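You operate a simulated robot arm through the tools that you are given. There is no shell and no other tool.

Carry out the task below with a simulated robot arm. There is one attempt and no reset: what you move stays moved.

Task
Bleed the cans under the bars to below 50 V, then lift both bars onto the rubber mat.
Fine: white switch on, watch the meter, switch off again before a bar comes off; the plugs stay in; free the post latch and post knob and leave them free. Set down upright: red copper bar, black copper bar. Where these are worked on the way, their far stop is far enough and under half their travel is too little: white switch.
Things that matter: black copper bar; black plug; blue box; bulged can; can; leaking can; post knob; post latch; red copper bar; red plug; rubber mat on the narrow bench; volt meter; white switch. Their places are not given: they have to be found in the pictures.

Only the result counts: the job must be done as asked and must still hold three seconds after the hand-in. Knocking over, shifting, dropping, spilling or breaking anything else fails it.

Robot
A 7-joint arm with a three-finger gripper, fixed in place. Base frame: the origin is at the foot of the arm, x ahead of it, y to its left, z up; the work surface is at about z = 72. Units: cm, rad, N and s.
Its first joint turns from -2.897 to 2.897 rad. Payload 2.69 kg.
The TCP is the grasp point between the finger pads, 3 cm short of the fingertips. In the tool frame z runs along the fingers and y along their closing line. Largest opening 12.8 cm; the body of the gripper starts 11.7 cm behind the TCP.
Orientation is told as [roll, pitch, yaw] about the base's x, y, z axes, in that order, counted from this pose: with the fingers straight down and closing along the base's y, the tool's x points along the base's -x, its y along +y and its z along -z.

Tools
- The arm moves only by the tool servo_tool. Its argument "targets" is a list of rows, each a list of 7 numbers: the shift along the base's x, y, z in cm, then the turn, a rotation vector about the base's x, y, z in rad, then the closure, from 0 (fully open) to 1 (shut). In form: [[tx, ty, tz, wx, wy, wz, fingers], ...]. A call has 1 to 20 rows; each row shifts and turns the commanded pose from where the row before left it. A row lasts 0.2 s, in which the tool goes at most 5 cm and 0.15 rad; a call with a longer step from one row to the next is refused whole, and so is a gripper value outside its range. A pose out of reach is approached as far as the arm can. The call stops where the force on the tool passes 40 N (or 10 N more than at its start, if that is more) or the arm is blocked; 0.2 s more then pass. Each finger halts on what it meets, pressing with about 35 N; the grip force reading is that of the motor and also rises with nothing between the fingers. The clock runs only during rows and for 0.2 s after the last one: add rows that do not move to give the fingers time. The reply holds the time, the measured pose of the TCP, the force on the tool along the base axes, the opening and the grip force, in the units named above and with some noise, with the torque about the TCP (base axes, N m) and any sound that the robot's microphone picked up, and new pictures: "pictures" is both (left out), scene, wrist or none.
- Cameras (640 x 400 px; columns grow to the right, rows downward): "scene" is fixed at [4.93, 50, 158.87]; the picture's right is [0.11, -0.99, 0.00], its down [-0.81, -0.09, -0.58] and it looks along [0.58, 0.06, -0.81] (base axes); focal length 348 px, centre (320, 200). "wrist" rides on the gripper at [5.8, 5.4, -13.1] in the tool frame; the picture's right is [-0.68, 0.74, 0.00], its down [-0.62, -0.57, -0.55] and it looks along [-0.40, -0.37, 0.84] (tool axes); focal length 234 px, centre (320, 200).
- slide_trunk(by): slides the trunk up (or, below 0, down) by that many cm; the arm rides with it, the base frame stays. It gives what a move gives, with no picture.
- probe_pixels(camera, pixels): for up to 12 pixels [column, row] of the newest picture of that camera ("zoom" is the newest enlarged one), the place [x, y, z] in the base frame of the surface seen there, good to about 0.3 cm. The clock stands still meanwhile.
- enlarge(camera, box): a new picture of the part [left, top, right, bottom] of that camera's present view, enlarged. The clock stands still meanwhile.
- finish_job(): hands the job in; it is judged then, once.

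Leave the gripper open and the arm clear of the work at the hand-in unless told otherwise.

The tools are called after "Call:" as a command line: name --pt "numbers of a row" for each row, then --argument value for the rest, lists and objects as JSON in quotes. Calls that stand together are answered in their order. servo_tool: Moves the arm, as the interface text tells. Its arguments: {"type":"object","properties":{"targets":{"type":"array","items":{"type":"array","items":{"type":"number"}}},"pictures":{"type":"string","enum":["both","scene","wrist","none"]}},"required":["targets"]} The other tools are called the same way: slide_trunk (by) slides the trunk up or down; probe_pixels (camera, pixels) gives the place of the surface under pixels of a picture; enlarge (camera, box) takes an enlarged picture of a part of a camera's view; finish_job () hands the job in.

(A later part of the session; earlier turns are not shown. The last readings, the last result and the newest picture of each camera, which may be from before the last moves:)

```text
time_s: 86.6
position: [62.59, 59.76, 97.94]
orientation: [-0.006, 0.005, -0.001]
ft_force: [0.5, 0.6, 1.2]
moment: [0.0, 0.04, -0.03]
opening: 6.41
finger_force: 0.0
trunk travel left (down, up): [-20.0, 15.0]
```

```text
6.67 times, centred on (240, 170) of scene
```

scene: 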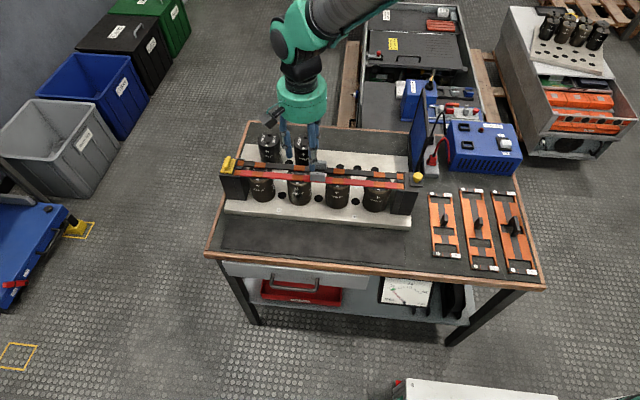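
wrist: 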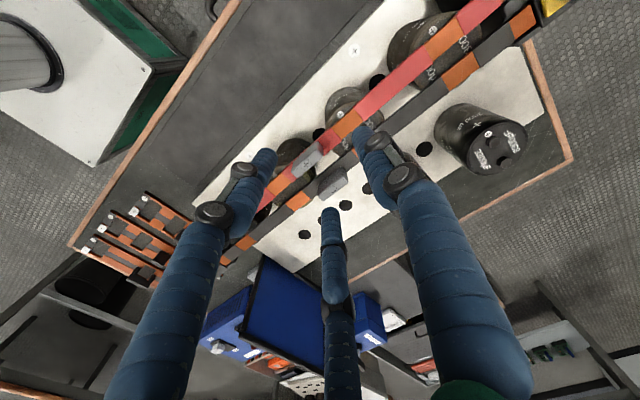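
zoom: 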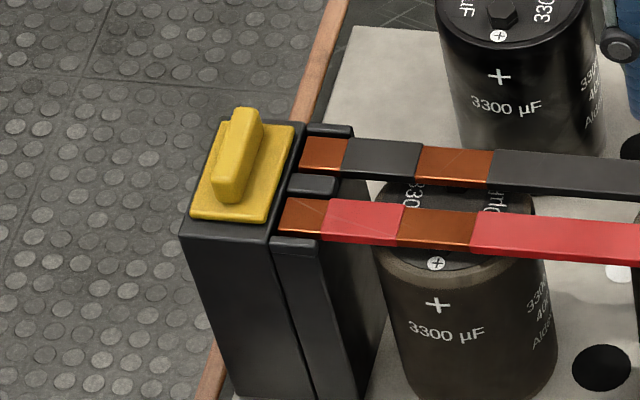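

The latch is fully free. Now I turn the hand to yaw +90° (single finger on the −x side) and look at the handles.

Call:
servo_tool --pt "0.1 -0.3 0 0 0 0.143 0.5" --pt "0.1 -0.3 0 0 0 0.143 0.5" --pt "0.1 -0.3 0 0 0 0.143 0.5" --pt "0.1 -0.3 0 0 0 0.143 0.5" --pt "0.1 -0.3 0 0 0 0.143 0.5" --pt "0 -0.3 0 0 0 0.143 0.5" --pt "0 -0.3 0 0 0 0.143 0.5" --pt "0 -0.3 0 0 0 0.143 0.5" --pt "0 -0.3 0 0 0 0.143 0.5" --pt "0 0 0 0 0 0.143 0.5" --pt "0 0 0 0 0 0.141 0.5" --pictures "both"

Call:
enlarge --camera "wrist" --box '[250, 90, 390, 190]'

```text
time_s: 89.0
position: [63.12, 57.16, 97.92]
orientation: [-0.008, 0.006, 1.571]
ft_force: [-0.5, 0.2, 0.3]
moment: [0.0, 0.04, 0.0]
opening: 6.42
finger_force: 0.0
trunk travel left (down, up): [-20.0, 15.0]
```

scene: 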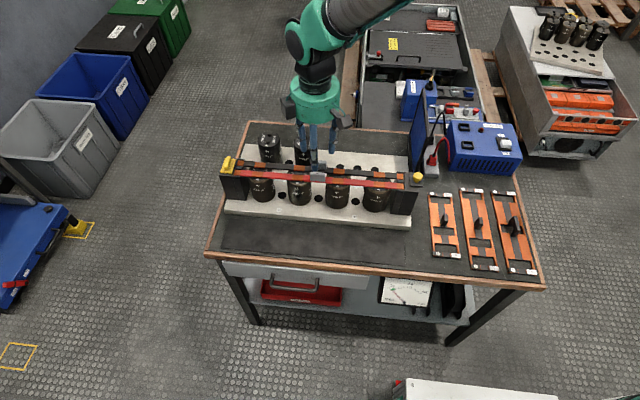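
wrist: 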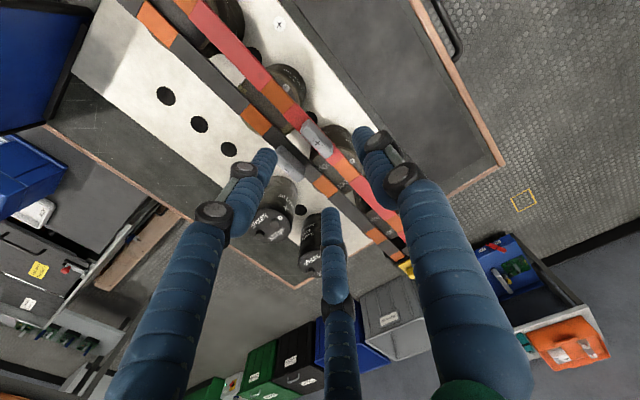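

```text
4.00 times, centred on (320, 140) of wrist
```

zoom: 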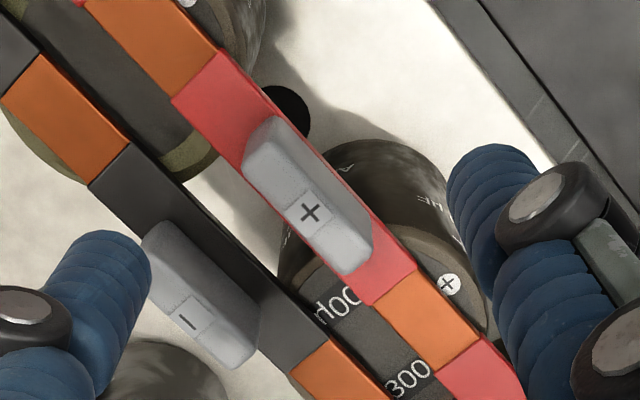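

Call:
probe_pixels --camera "zoom" --pixels '[[305, 205], [268, 130], [360, 250], [330, 265], [253, 160], [355, 225], [345, 270], [270, 175], [310, 160], [390, 265], [375, 300], [180, 95]]'

Call:
probe_pixels --camera "zoom" --pixels '[[190, 290], [165, 235], [235, 345], [150, 250], [235, 365], [255, 340], [290, 310], [195, 225], [265, 95], [205, 85], [400, 310], [440, 360]]'

```text
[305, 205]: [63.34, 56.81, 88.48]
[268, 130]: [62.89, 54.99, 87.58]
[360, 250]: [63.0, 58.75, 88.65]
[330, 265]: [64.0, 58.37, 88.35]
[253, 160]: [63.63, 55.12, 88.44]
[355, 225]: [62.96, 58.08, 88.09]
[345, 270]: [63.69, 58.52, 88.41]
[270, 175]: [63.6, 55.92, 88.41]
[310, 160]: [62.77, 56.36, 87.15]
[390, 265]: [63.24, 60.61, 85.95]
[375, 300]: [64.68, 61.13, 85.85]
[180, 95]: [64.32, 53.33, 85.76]
```

```text
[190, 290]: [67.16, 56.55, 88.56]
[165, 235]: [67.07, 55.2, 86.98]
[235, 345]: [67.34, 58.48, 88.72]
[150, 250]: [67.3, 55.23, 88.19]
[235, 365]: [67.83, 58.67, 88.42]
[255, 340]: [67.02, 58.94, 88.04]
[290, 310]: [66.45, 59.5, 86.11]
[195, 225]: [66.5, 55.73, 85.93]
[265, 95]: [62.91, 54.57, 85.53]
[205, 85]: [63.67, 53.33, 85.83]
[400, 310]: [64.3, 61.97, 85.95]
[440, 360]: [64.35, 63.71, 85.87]
```

Red handle: centre ≈(63.4, 56.95), x 62.8–64.0, y 55–58.9, top 88.5. Black handle centre ≈(67.3, 57). I approach the red one: TCP (63.85, 56.95), opening 4.2 cm, descending to z≈89.5.

Call:
servo_tool --pt "0.4 -0.1 -2 0 0 0 0.67" --pt "0.33 -0.1 -2 0 0 0 0.67" --pt "0 0 -1.5 0 0 0 0.67" --pt "0 0 0 0 0 0 0.67" --pictures "both"

Call:
enlarge --camera "wrist" --box '[250, 110, 390, 210]'

Call:
enlarge --camera "scene" --box '[280, 130, 360, 190]'

```text
time_s: 90.0
position: [63.7, 56.84, 92.36]
orientation: [-0.005, 0.006, 1.57]
ft_force: [-0.4, 0.0, 0.1]
moment: [-0.02, 0.0, 0.0]
opening: 4.22
finger_force: 0.0
trunk travel left (down, up): [-20.0, 15.0]
```

scene: 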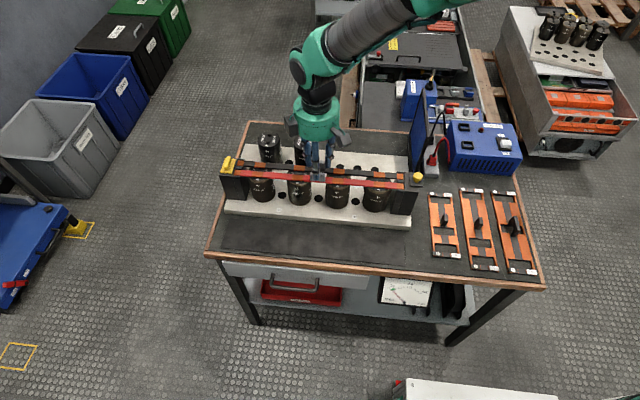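
wrist: 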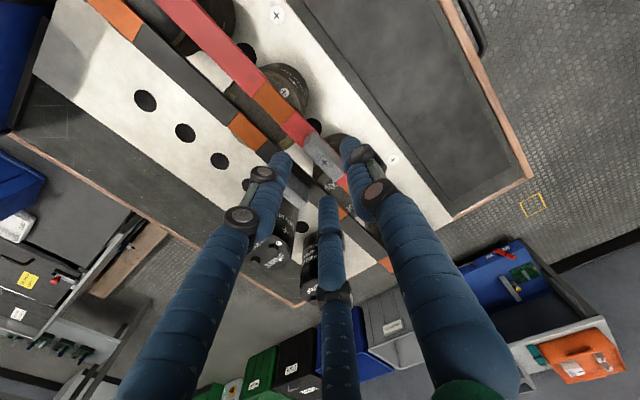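

```text
4.00 times, centred on (320, 160) of wrist
```

zoom: 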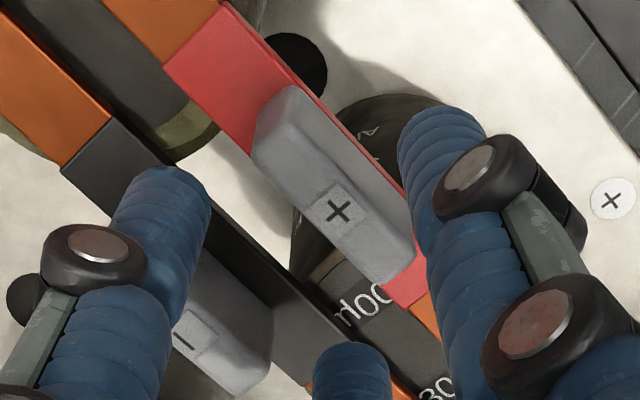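

```text
6.67 times, centred on (320, 160) of scene
```

zoom: 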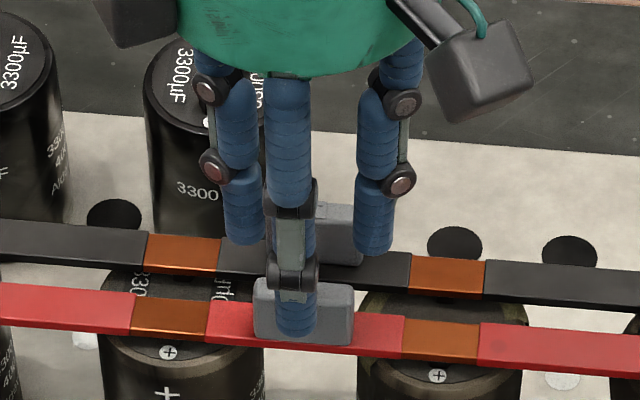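

Fingers are positioned: one in front of the red handle, two behind near its ends, clear of the black handle. I descend to z≈89.5.

Call:
servo_tool --pt "0.1 0.1 -1.0 0 0 0 0.67" --pt "0.05 0 -1.0 0 0 0 0.67" --pt "0 0 -0.6 0 0 0 0.67" --pt "0 0 -0.3 0 0 0 0.67" --pt "0 0 0 0 0 0 0.67" --pictures "both"

Call:
enlarge --camera "wrist" --box '[250, 110, 390, 210]'

Call:
enlarge --camera "scene" --box '[280, 140, 360, 200]'

```text
time_s: 91.2
position: [63.89, 57.02, 89.58]
orientation: [-0.007, 0.003, 1.57]
ft_force: [0.3, -0.1, 0.6]
moment: [-0.02, -0.01, -0.03]
opening: 4.22
finger_force: 0.0
trunk travel left (down, up): [-20.0, 15.0]
```

scene: 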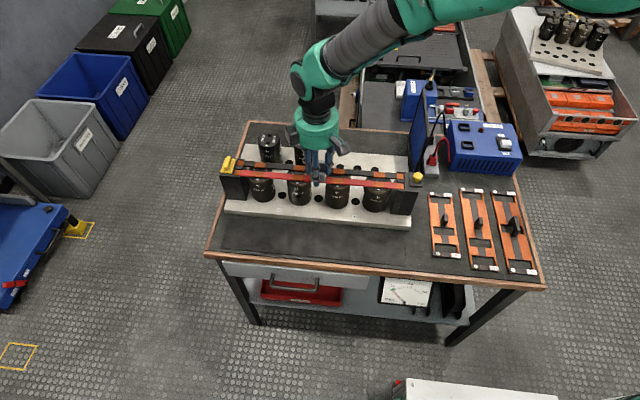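
wrist: 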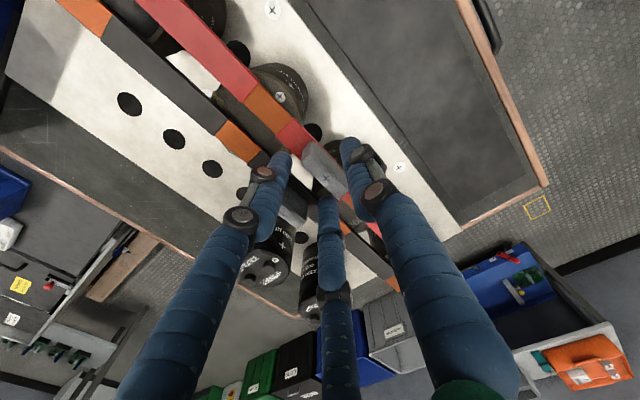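

```text
4.00 times, centred on (320, 160) of wrist
```

zoom: 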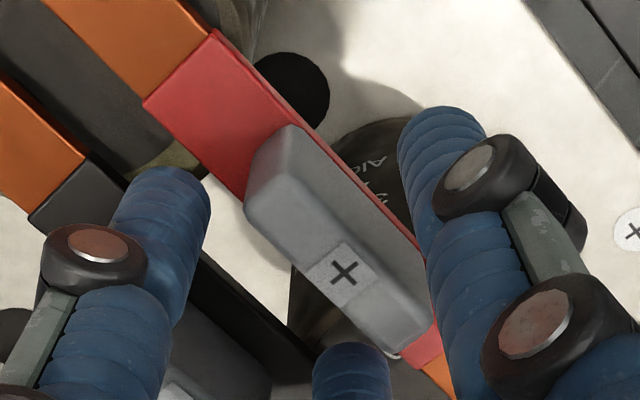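

```text
6.67 times, centred on (320, 170) of scene
```

zoom: 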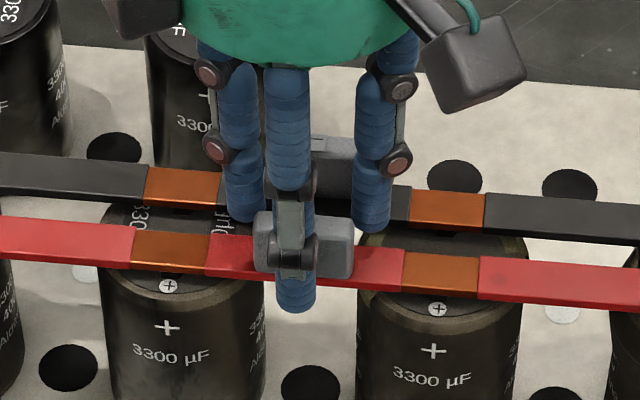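

Nicely straddled without contact. I close on the red handle.

Call:
servo_tool --pt "0 0 0 0 0 0 0.75" --pt "0 0 0 0 0 0 0.82" --pt "0 0 0 0 0 0 0.9" --pt "0 0 0 0 0 0 1" --pt "0 0 0 0 0 0 1" --pictures "both"

Call:
enlarge --camera "wrist" --box '[250, 110, 390, 210]'

Call:
enlarge --camera "scene" --box '[280, 140, 360, 200]'

```text
time_s: 92.4
position: [63.9, 57.05, 89.49]
orientation: [-0.009, 0.006, 1.57]
ft_force: [-0.7, 0.1, 0.0]
moment: [-0.08, 0.02, -0.02]
opening: 2.03
finger_force: 34.7
trunk travel left (down, up): [-20.0, 15.0]
```

scene: 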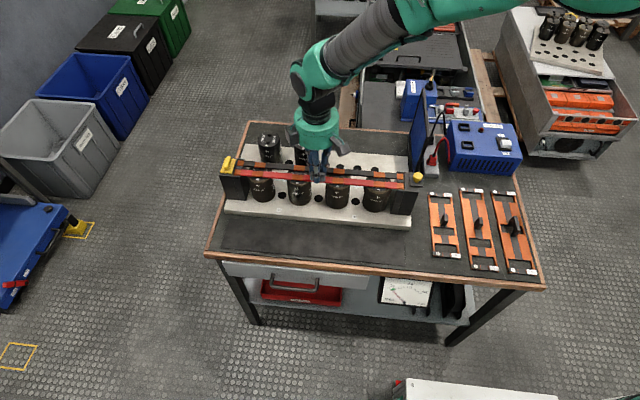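
wrist: 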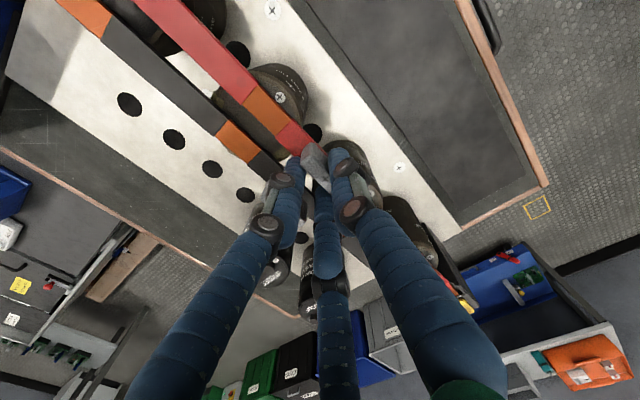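

```text
4.00 times, centred on (320, 160) of wrist
```

zoom: 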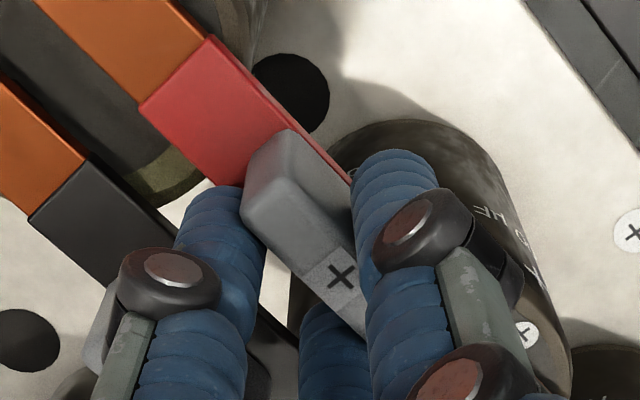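

```text
6.67 times, centred on (320, 170) of scene
```

zoom: 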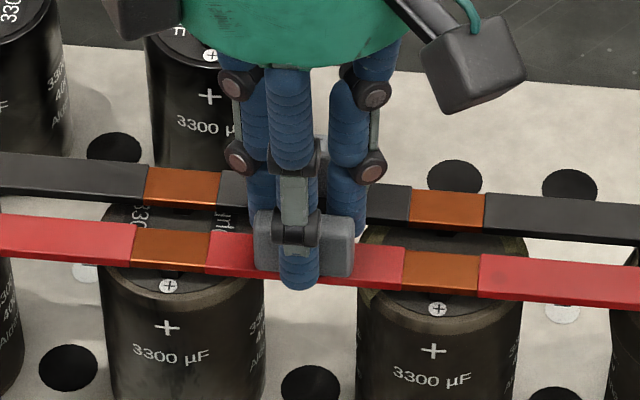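

Grip is clean: opening 2.03 cm, forces near zero. I check the meter and lamp once more, then lift gently.

Call:
enlarge --camera "scene" --box '[370, 270, 450, 320]'

Call:
servo_tool --pt "0 0 0.2 0 0 0 1" --pt "0 0 0.3 0 0 0 1" --pt "0 0 0.3 0 0 0 1" --pt "0 0 0 0 0 0 1" --pictures "both"

Call:
enlarge --camera "scene" --box '[210, 130, 430, 230]'

```text
8.00 times, centred on (410, 295) of scene
```

zoom: 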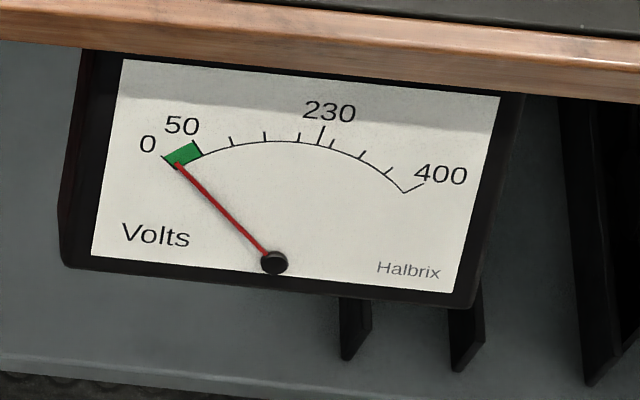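

```text
time_s: 93.4
position: [63.85, 56.99, 90.33]
orientation: [-0.006, 0.007, 1.57]
ft_force: [-0.4, 1.5, -3.7]
moment: [0.0, -0.01, -0.04]
opening: 2.03
finger_force: 35.1
trunk travel left (down, up): [-20.0, 15.0]
```

scene: 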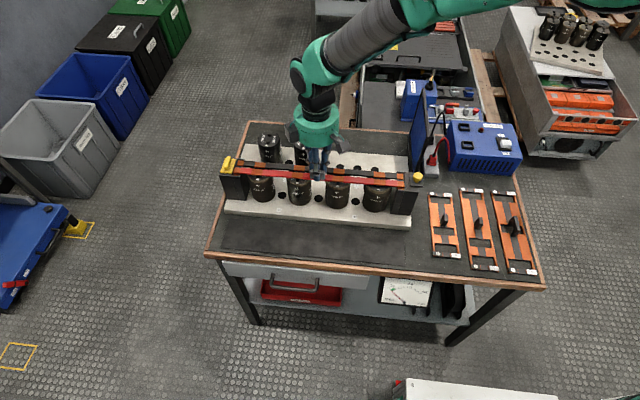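
wrist: 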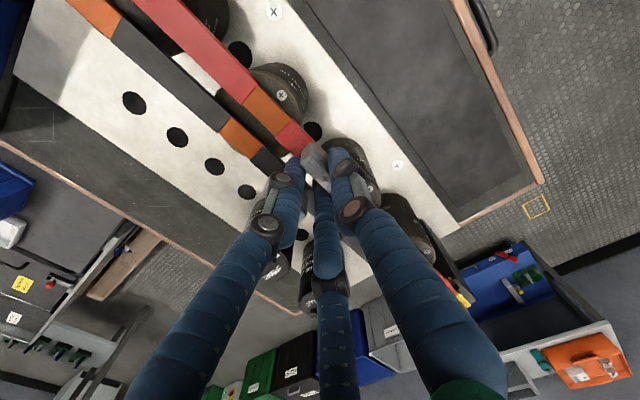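

```text
2.91 times, centred on (320, 180) of scene
```

zoom: 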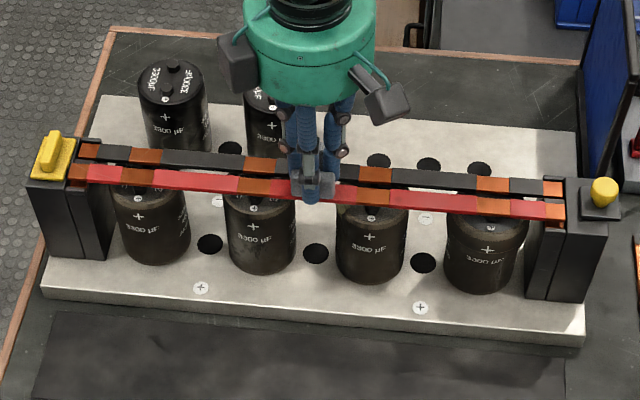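

Meter stays ~13 V, lamp out. The red bar is up 0.85 cm, level, with ~4 N load. I keep lifting straight up to z≈96.5.

Call:
servo_tool --pt "0 0 0.6 0 0 0 1" --pt "0 0 0.8 0 0 0 1" --pt "0 0 1 0 0 0 1" --pt "0 0 1 0 0 0 1" --pt "0 0 1 0 0 0 1" --pt "0 0 1 0 0 0 1" --pt "0 0 0.8 0 0 0 1" --pt "0 0 0 0 0 0 1" --pictures "both"

Call:
enlarge --camera "scene" --box '[210, 110, 430, 230]'

```text
time_s: 95.2
position: [63.87, 56.96, 96.49]
orientation: [-0.007, 0.007, 1.571]
ft_force: [-1.5, 0.4, -3.7]
moment: [0.02, 0.03, 0.01]
opening: 2.0
finger_force: 34.9
trunk travel left (down, up): [-20.0, 15.0]
```

scene: 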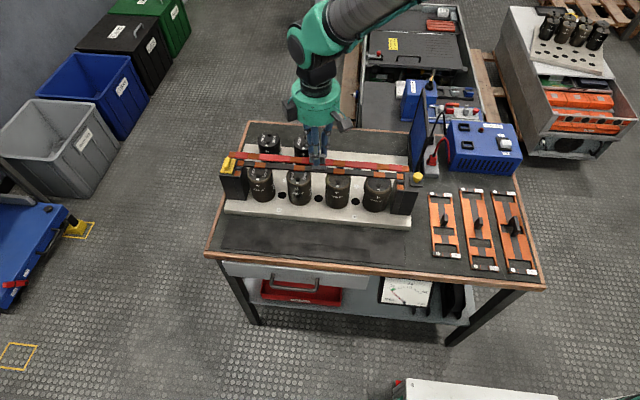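
wrist: 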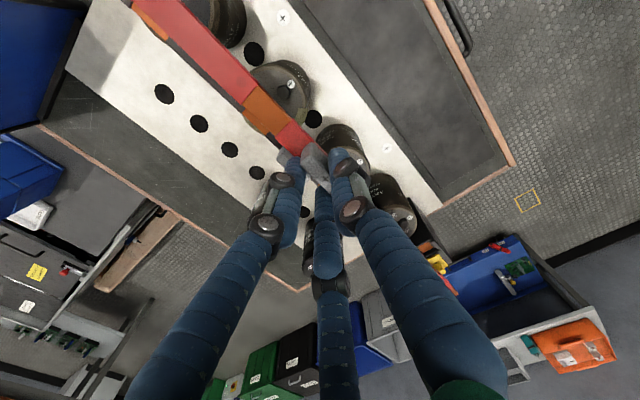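

```text
2.91 times, centred on (320, 170) of scene
```

zoom: 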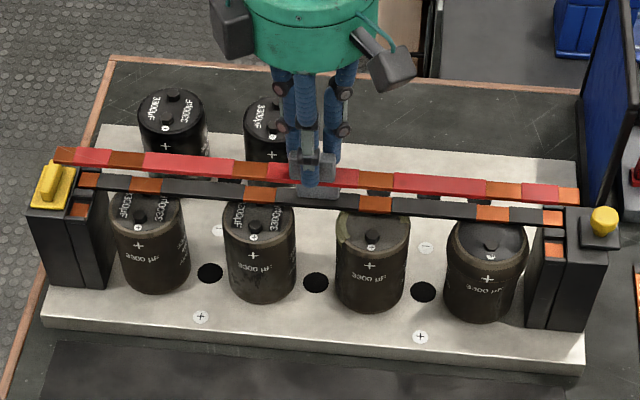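

The bar is clear and level. I probe its ends to know its length, then carry it −x over the mat.

Call:
probe_pixels --camera "scene" --pixels '[[231, 163], [407, 177], [233, 164], [405, 176], [258, 166], [385, 174]]'

Call:
servo_tool --pt "-1.5 0 0 0 0 0 1" --pt "-2.5 0 0 0 0 0 1" --pt "-2.5 0 0 0 0 0 1" --pt "-2.5 0 0 0 0 0 1" --pt "-2.5 0 0 0 0 0 1" --pt "-1.5 0 0 0 0 0 1" --pt "-1.0 0 0 0 0 0 1" --pt "0 0 0 0 0 0 1" --pictures "both"

Call:
enlarge --camera "scene" --box '[200, 150, 440, 280]'

```text
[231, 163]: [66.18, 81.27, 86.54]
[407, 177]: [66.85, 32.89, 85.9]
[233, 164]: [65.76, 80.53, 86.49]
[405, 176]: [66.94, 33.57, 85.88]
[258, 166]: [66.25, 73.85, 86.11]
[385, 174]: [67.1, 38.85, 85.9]
```

```text
time_s: 97.0
position: [49.98, 57.01, 96.52]
orientation: [-0.008, 0.008, 1.572]
ft_force: [0.0, -0.2, -3.4]
moment: [-0.02, 0.0, -0.02]
opening: 2.0
finger_force: 35.2
trunk travel left (down, up): [-20.0, 15.0]
```

scene: 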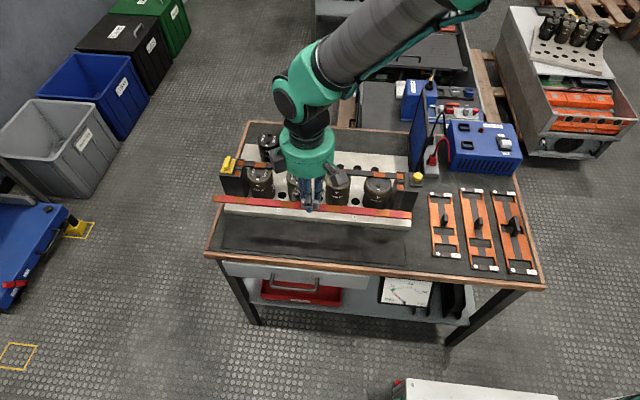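
wrist: 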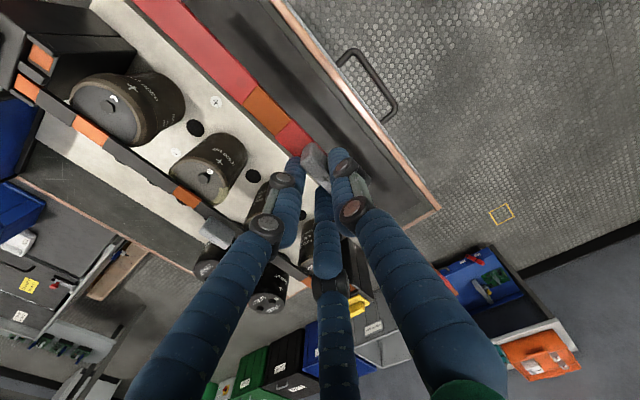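

```text
2.67 times, centred on (320, 215) of scene
```

zoom: 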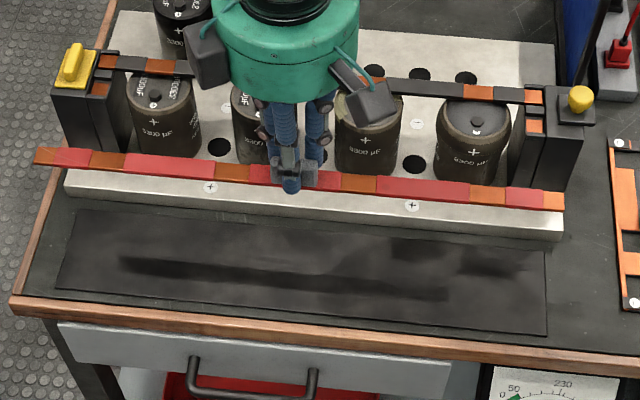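

The bar hangs level over the mat. I probe its ends for y placement.

Call:
probe_pixels --camera "scene" --pixels '[[215, 198], [216, 199], [409, 214], [407, 214], [240, 201], [380, 210]]'

```text
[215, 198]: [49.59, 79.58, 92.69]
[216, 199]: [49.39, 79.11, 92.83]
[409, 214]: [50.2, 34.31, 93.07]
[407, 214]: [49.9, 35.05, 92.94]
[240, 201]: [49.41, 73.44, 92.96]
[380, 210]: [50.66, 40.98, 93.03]
```

Bar spans y 34.2–79.8, within the mat's 31.5–82. I shift −0.3 in x and descend to about 2 cm above contact.

Call:
servo_tool --pt "-0.15 0 -2 0 0 0 1" --pt "-0.15 0 -3 0 0 0 1" --pt "0 0 -3 0 0 0 1" --pt "0 0 -3 0 0 0 1" --pt "0 0 -3 0 0 0 1" --pt "0 0 -2 0 0 0 1" --pt "0 0 -1.5 0 0 0 1" --pt "0 0 -0.5 0 0 0 1" --pt "0 0 0 0 0 0 1" --pictures "both"

Call:
enlarge --camera "scene" --box '[200, 170, 440, 300]'

```text
time_s: 99.0
position: [49.64, 57.07, 78.52]
orientation: [-0.006, 0.007, 1.57]
ft_force: [-0.4, 0.2, -3.3]
moment: [0.02, 0.03, 0.01]
opening: 1.96
finger_force: 34.9
trunk travel left (down, up): [-20.0, 15.0]
```

scene: 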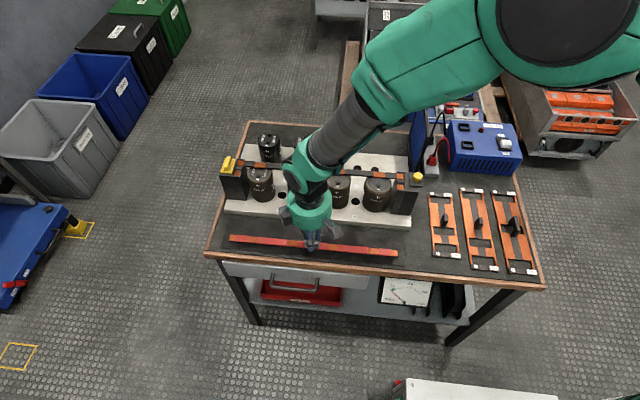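
wrist: 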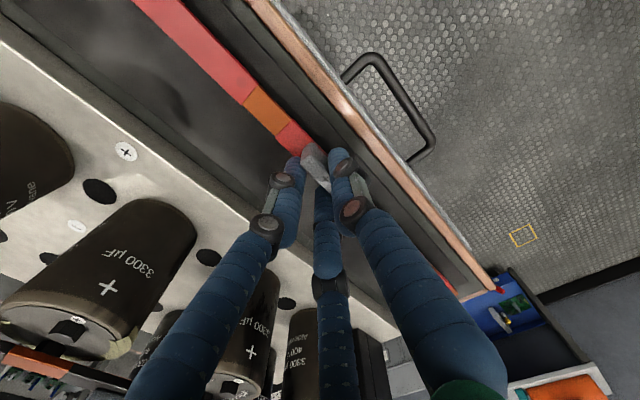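

```text
2.67 times, centred on (320, 235) of scene
```

zoom: 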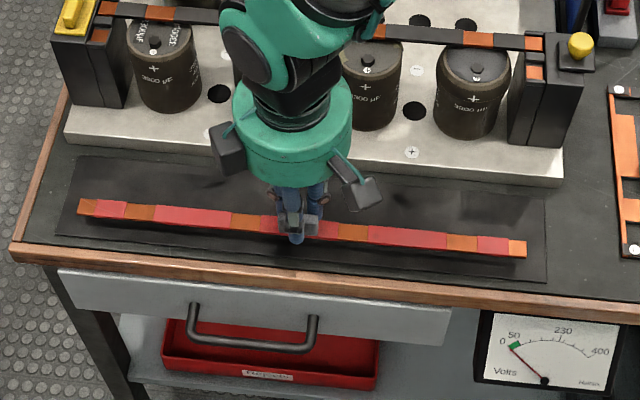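

The bar hovers over the mat, inside it on all sides. I descend slowly to contact.

Call:
servo_tool --pt "0 0 -0.3 0 0 0 1" --pt "0 0 -0.3 0 0 0 1" --pt "0 0 -0.2 0 0 0 1" --pt "0 0 -0.2 0 0 0 1" --pt "0 0 0 0 0 0 1" --pictures "scene"

Call:
enlarge --camera "scene" --box '[200, 210, 320, 280]'

Call:
enlarge --camera "scene" --box '[320, 210, 440, 280]'

```text
time_s: 100.2
position: [49.47, 56.94, 77.52]
orientation: [-0.007, 0.008, 1.572]
ft_force: [-0.1, 0.7, -3.8]
moment: [-0.02, 0.03, 0.01]
opening: 2.0
finger_force: 35.1
trunk travel left (down, up): [-20.0, 15.0]
```

scene: 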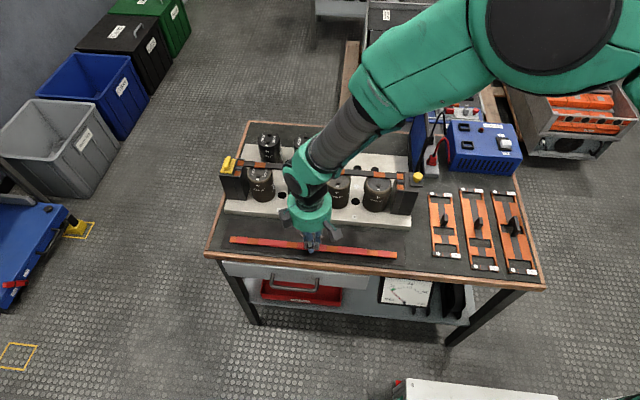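

```text
5.33 times, centred on (260, 245) of scene
```

zoom: 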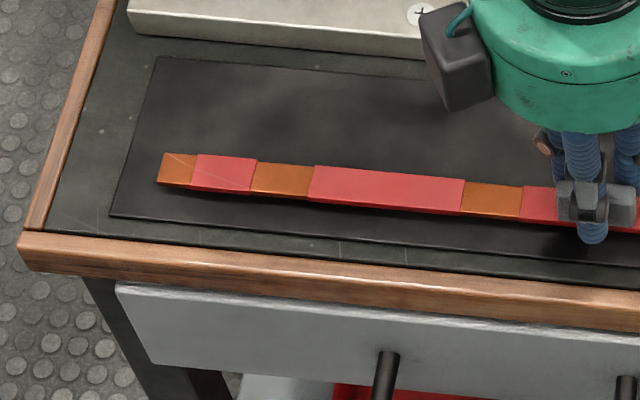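

```text
5.33 times, centred on (380, 245) of scene
```

zoom: 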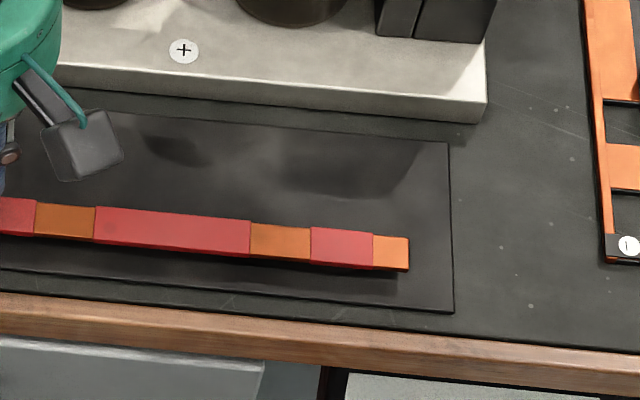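

Still carried (−3.8 N), with a small gap. I continue in 0.15 cm steps.

Call:
servo_tool --pt "0 0 -0.15 0 0 0 1" --pt "0 0 -0.15 0 0 0 1" --pt "0 0 -0.1 0 0 0 1" --pt "0 0 0 0 0 0 1" --pictures "scene"

Call:
enlarge --camera "scene" --box '[200, 210, 320, 280]'

Call:
enlarge --camera "scene" --box '[320, 210, 440, 280]'

```text
time_s: 101.2
position: [49.6, 57.09, 77.16]
orientation: [-0.007, 0.007, 1.571]
ft_force: [-0.2, 0.2, -3.5]
moment: [0.0, -0.02, -0.01]
opening: 2.0
finger_force: 34.8
trunk travel left (down, up): [-20.0, 15.0]
```

scene: 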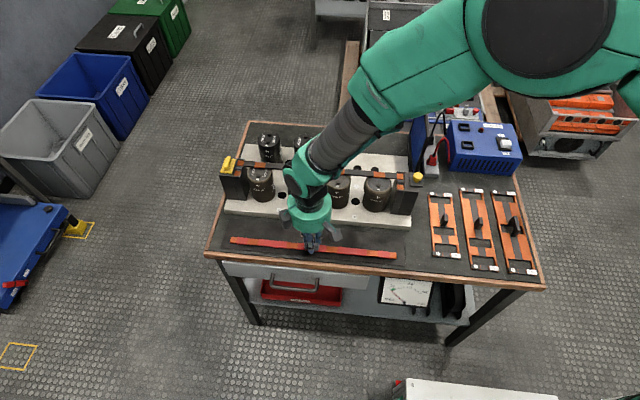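

```text
5.33 times, centred on (260, 245) of scene
```

zoom: 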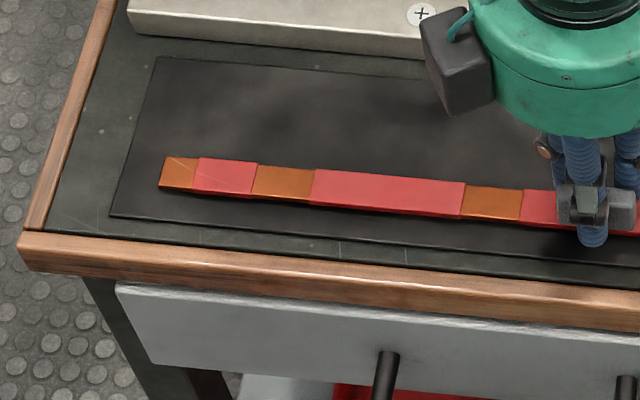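

```text
5.33 times, centred on (380, 245) of scene
```

zoom: 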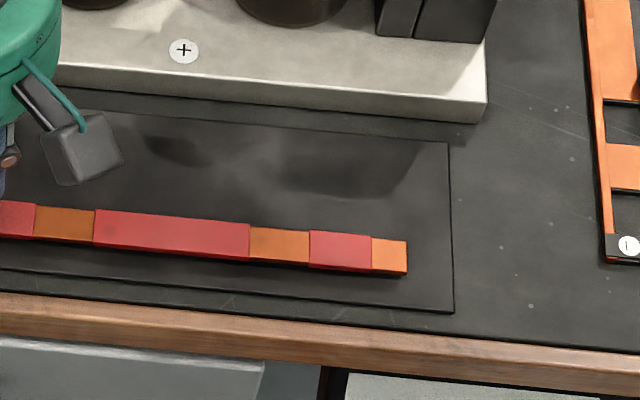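

Left end nearly touching. A few more small steps.

Call:
servo_tool --pt "0 0 -0.1 0 0 0 1" --pt "0 0 -0.1 0 0 0 1" --pt "0 0 0 0 0 0 1" --pictures "none"

```text
time_s: 102.0
position: [49.54, 57.05, 77.02]
orientation: [-0.007, 0.007, 1.57]
ft_force: [-0.3, -0.7, -3.3]
moment: [0.02, -0.01, 0.02]
opening: 2.02
finger_force: 34.5
trunk travel left (down, up): [-20.0, 15.0]
```

Call:
servo_tool --pt "0 0 -0.1 0 0 0 1" --pt "0 0 -0.1 0 0 0 1" --pt "0 0 0 0 0 0 1" --pictures "none"

```text
time_s: 102.8
position: [49.67, 57.08, 76.81]
orientation: [-0.008, 0.007, 1.571]
ft_force: [0.0, -0.5, -3.3]
moment: [-0.04, 0.01, 0.02]
opening: 2.0
finger_force: 34.8
trunk travel left (down, up): [-20.0, 15.0]
```

Load is still −3.3 N, so no contact yet. I keep lowering with the same small steps.

Call:
servo_tool --pt "0 0 -0.1 0 0 0 1" --pt "0 0 -0.1 0 0 0 1" --pt "0 0 0 0 0 0 1" --pictures "scene"

Call:
enlarge --camera "scene" --box '[200, 210, 320, 280]'

Call:
enlarge --camera "scene" --box '[320, 210, 440, 280]'

```text
time_s: 103.6
position: [49.79, 57.03, 76.62]
orientation: [-0.009, 0.005, 1.571]
ft_force: [-0.4, -1.2, 6.9]
moment: [-0.81, 0.12, 0.02]
opening: 2.03
finger_force: 34.8
trunk travel left (down, up): [-20.0, 15.0]
```

scene: 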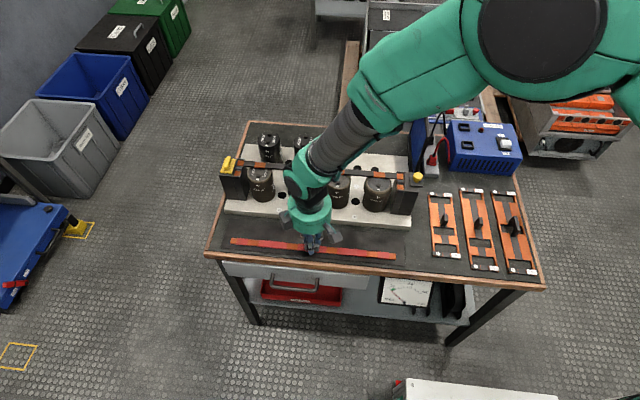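

```text
5.33 times, centred on (260, 245) of scene
```

zoom: 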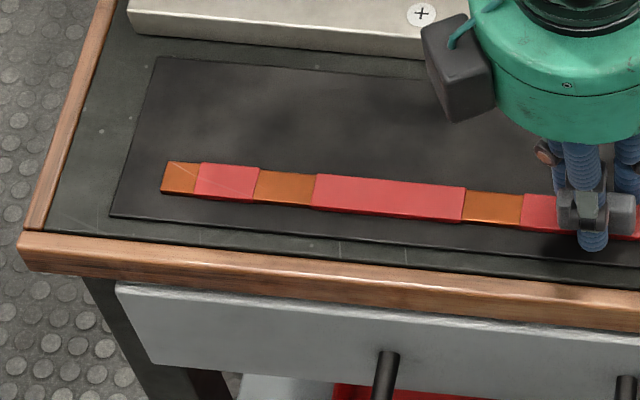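

```text
5.33 times, centred on (380, 245) of scene
```

zoom: 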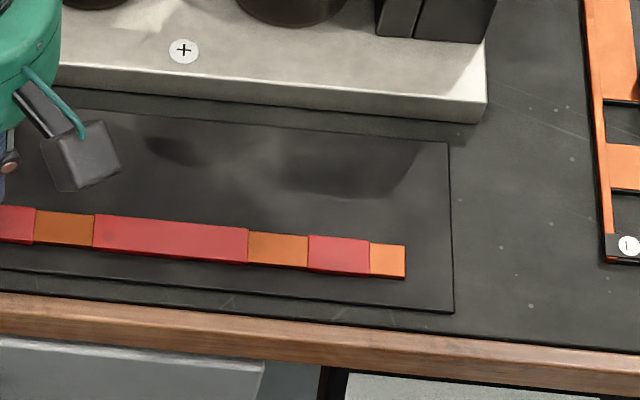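

Contact: +7 N. The bar rests on the mat. I release gently, then rise.

Call:
servo_tool --pt "0 0 0 0 0 0 0.83" --pt "0 0 0 0 0 0 0.8" --pt "0 0 0 0 0 0 0.7" --pt "0 0 0 0 0 0 0.67" --pt "0 0 1 0 0 0 0.67" --pt "0 0 2 0 0 0 0.67" --pt "0 0 3 0 0 0 0.67" --pictures "both"

Call:
enlarge --camera "scene" --box '[200, 190, 440, 300]'

```text
time_s: 105.2
position: [49.62, 57.02, 82.59]
orientation: [-0.007, 0.006, 1.571]
ft_force: [0.2, -0.2, 0.8]
moment: [0.02, 0.03, -0.02]
opening: 4.25
finger_force: 0.1
trunk travel left (down, up): [-20.0, 15.0]
```

scene: 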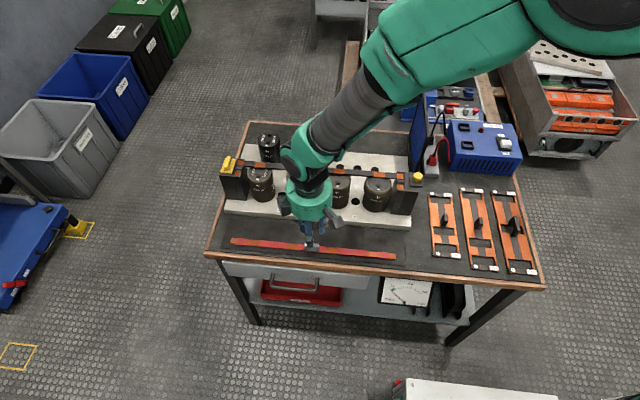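
wrist: 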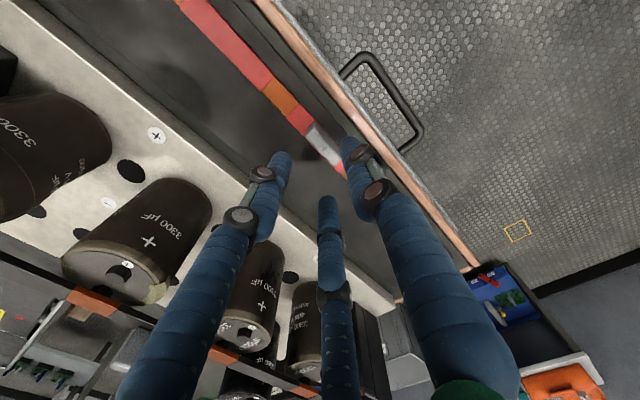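

```text
2.67 times, centred on (320, 245) of scene
```

zoom: 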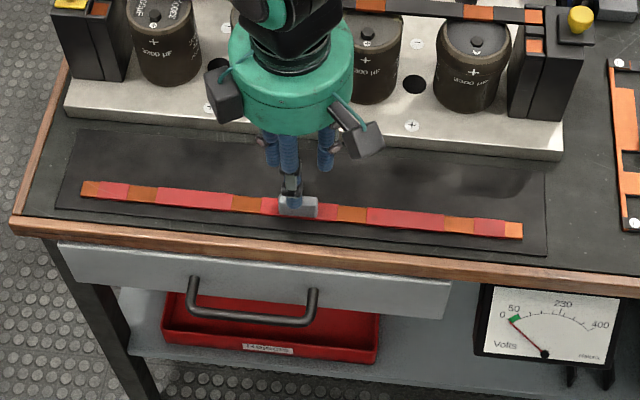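

The red bar lies upright on the mat. I rise and go over the black handle.

Call:
servo_tool --pt "0 0 4 0 0 0 0.5" --pt "0 0 4 0 0 0 0.5" --pt "0 0 4 0 0 0 0.5" --pt "1 0 3.5 0 0 0 0.5" --pt "4 0 0 0 0 0 0.5" --pt "4 0 0 0 0 0 0.5" --pt "4 0 0 0 0 0 0.5" --pt "3.5 0 0 0 0 0 0.5" --pt "0.5 0 0 0 0 0 0.5" --pt "0 0 0 0 0 0 0.5" --pictures "both"

Call:
enlarge --camera "wrist" --box '[250, 90, 390, 190]'

```text
time_s: 107.4
position: [66.59, 57.01, 98.0]
orientation: [-0.006, 0.008, 1.572]
ft_force: [0.4, 1.0, 0.6]
moment: [0.0, -0.03, -0.01]
opening: 6.39
finger_force: 0.1
trunk travel left (down, up): [-20.0, 15.0]
```

scene: 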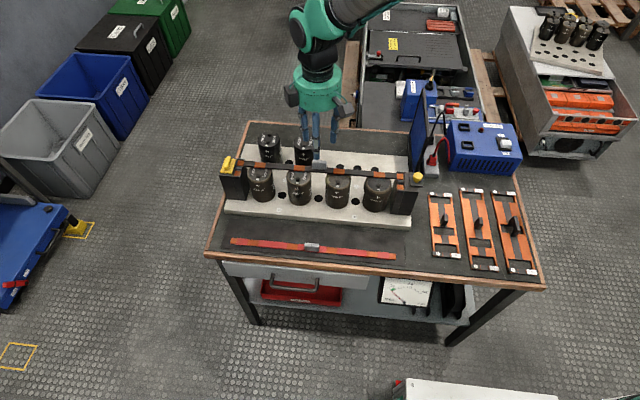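
wrist: 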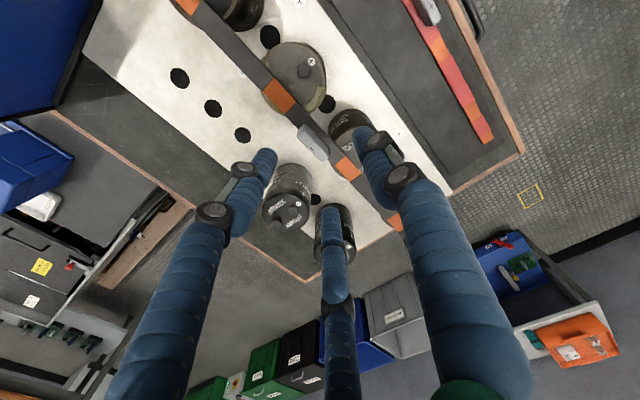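

```text
4.00 times, centred on (320, 140) of wrist
```

zoom: 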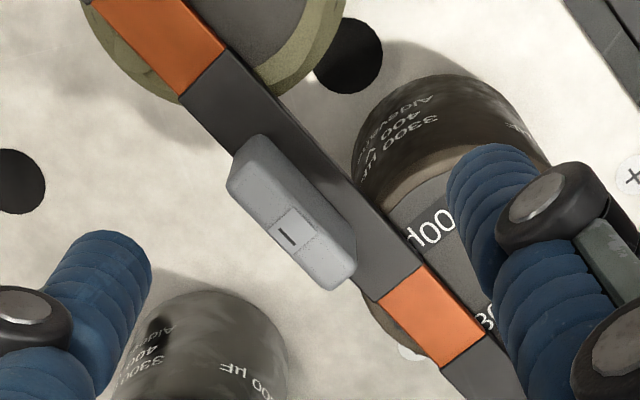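

Call:
probe_pixels --camera "zoom" --pixels '[[285, 220], [262, 148], [240, 170], [345, 245], [325, 275], [300, 175], [235, 185], [350, 270], [285, 160], [385, 280], [225, 60], [190, 110]]'

```text
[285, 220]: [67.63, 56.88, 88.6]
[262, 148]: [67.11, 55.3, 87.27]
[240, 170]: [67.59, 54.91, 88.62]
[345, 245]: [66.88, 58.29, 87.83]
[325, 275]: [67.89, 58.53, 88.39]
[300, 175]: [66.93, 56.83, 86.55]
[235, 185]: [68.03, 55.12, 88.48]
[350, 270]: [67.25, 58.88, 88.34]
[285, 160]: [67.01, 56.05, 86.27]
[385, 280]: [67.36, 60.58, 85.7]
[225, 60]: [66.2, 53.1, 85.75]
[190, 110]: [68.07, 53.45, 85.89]
```

Black handle centre ≈(67.45, 56.95). I descend to just above with 4.2 cm opening at TCP x≈67.9.

Call:
servo_tool --pt "0.7 -0.05 -2 0 0 0 0.67" --pt "0.63 0 -2 0 0 0 0.67" --pt "0 0 -1.6 0 0 0 0.67" --pt "0 0 0 0 0 0 0.67" --pictures "both"

Call:
enlarge --camera "scene" --box '[280, 130, 360, 190]'

Call:
enlarge --camera "wrist" --box '[250, 110, 390, 210]'

```text
time_s: 108.4
position: [67.93, 56.98, 92.46]
orientation: [-0.008, 0.008, 1.57]
ft_force: [0.1, 0.0, -1.0]
moment: [0.0, -0.02, -0.01]
opening: 4.21
finger_force: 0.1
trunk travel left (down, up): [-20.0, 15.0]
```

scene: 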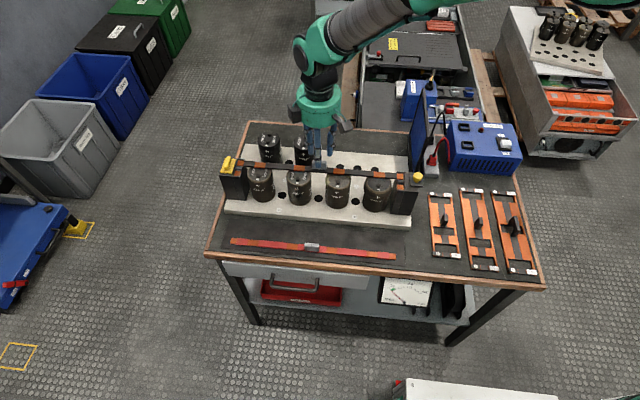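
wrist: 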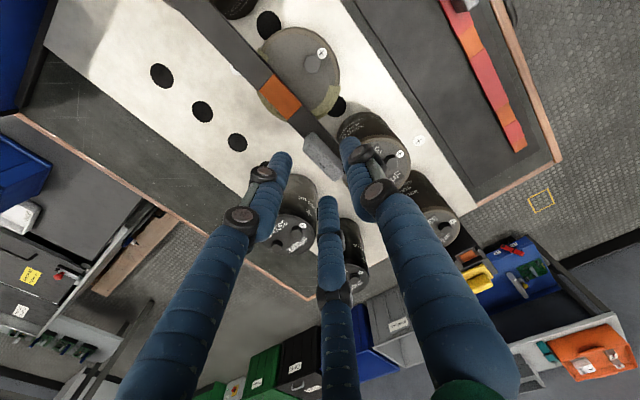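

```text
6.67 times, centred on (320, 160) of scene
```

zoom: 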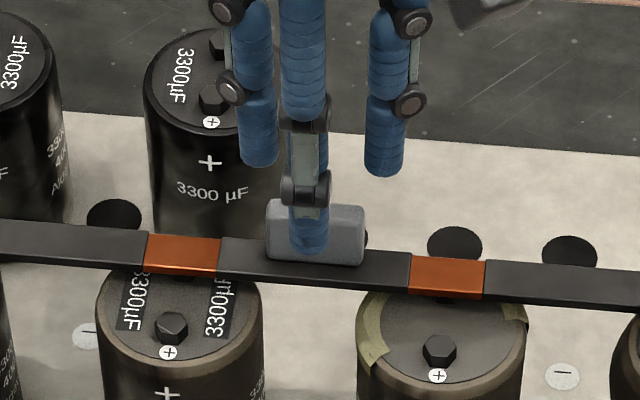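

```text
4.00 times, centred on (320, 160) of wrist
```

zoom: 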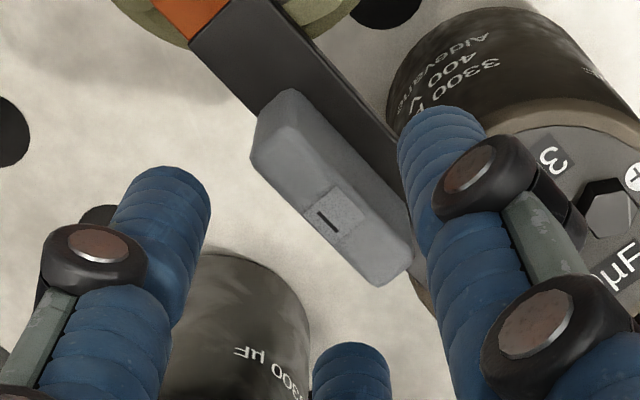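

Alignment mirrors the red one. I shift +0.15 and descend to z≈89.5.

Call:
servo_tool --pt "0.1 0 -1.0 0 0 0 0.67" --pt "0.05 0 -1.0 0 0 0 0.67" --pt "0 0 -0.6 0 0 0 0.67" --pt "0 0 -0.3 0 0 0 0.67" --pt "0 0 0 0 0 0 0.67" --pictures "both"

Call:
enlarge --camera "scene" --box '[280, 130, 360, 190]'

Call:
enlarge --camera "wrist" --box '[250, 110, 390, 210]'

```text
time_s: 109.6
position: [68.08, 56.99, 89.52]
orientation: [-0.007, 0.006, 1.57]
ft_force: [0.1, 0.0, -0.6]
moment: [0.0, 0.02, 0.01]
opening: 4.24
finger_force: 0.0
trunk travel left (down, up): [-20.0, 15.0]
```

scene: 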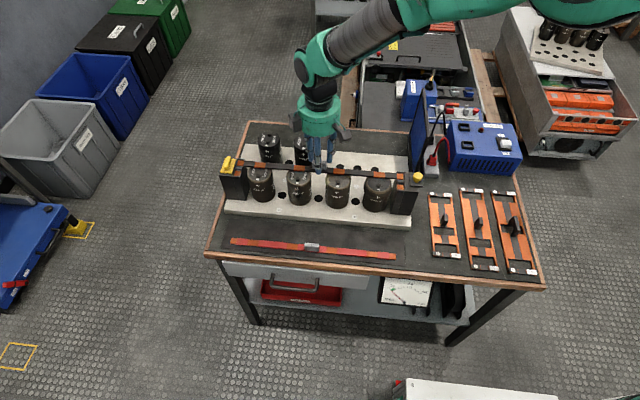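
wrist: 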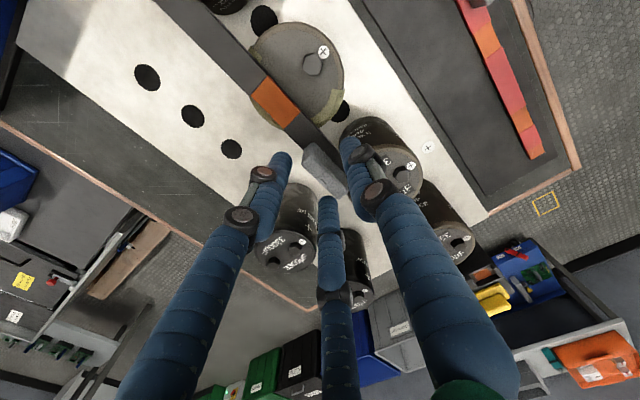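

```text
6.67 times, centred on (320, 160) of scene
```

zoom: 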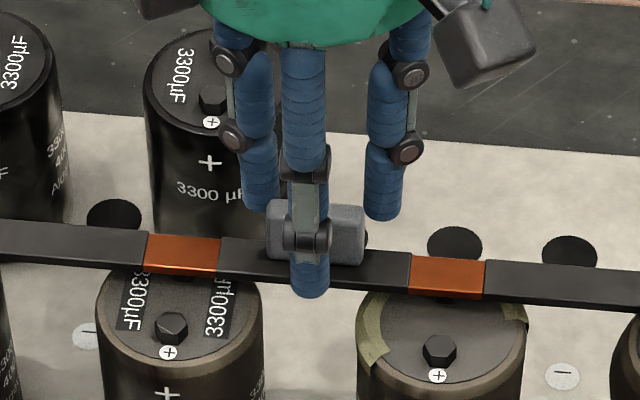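

```text
4.00 times, centred on (320, 160) of wrist
```

zoom: 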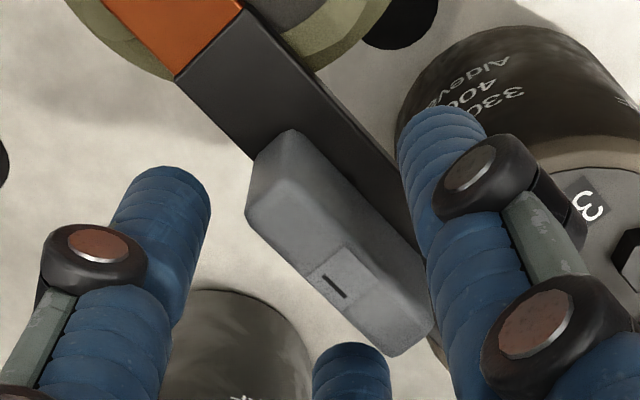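

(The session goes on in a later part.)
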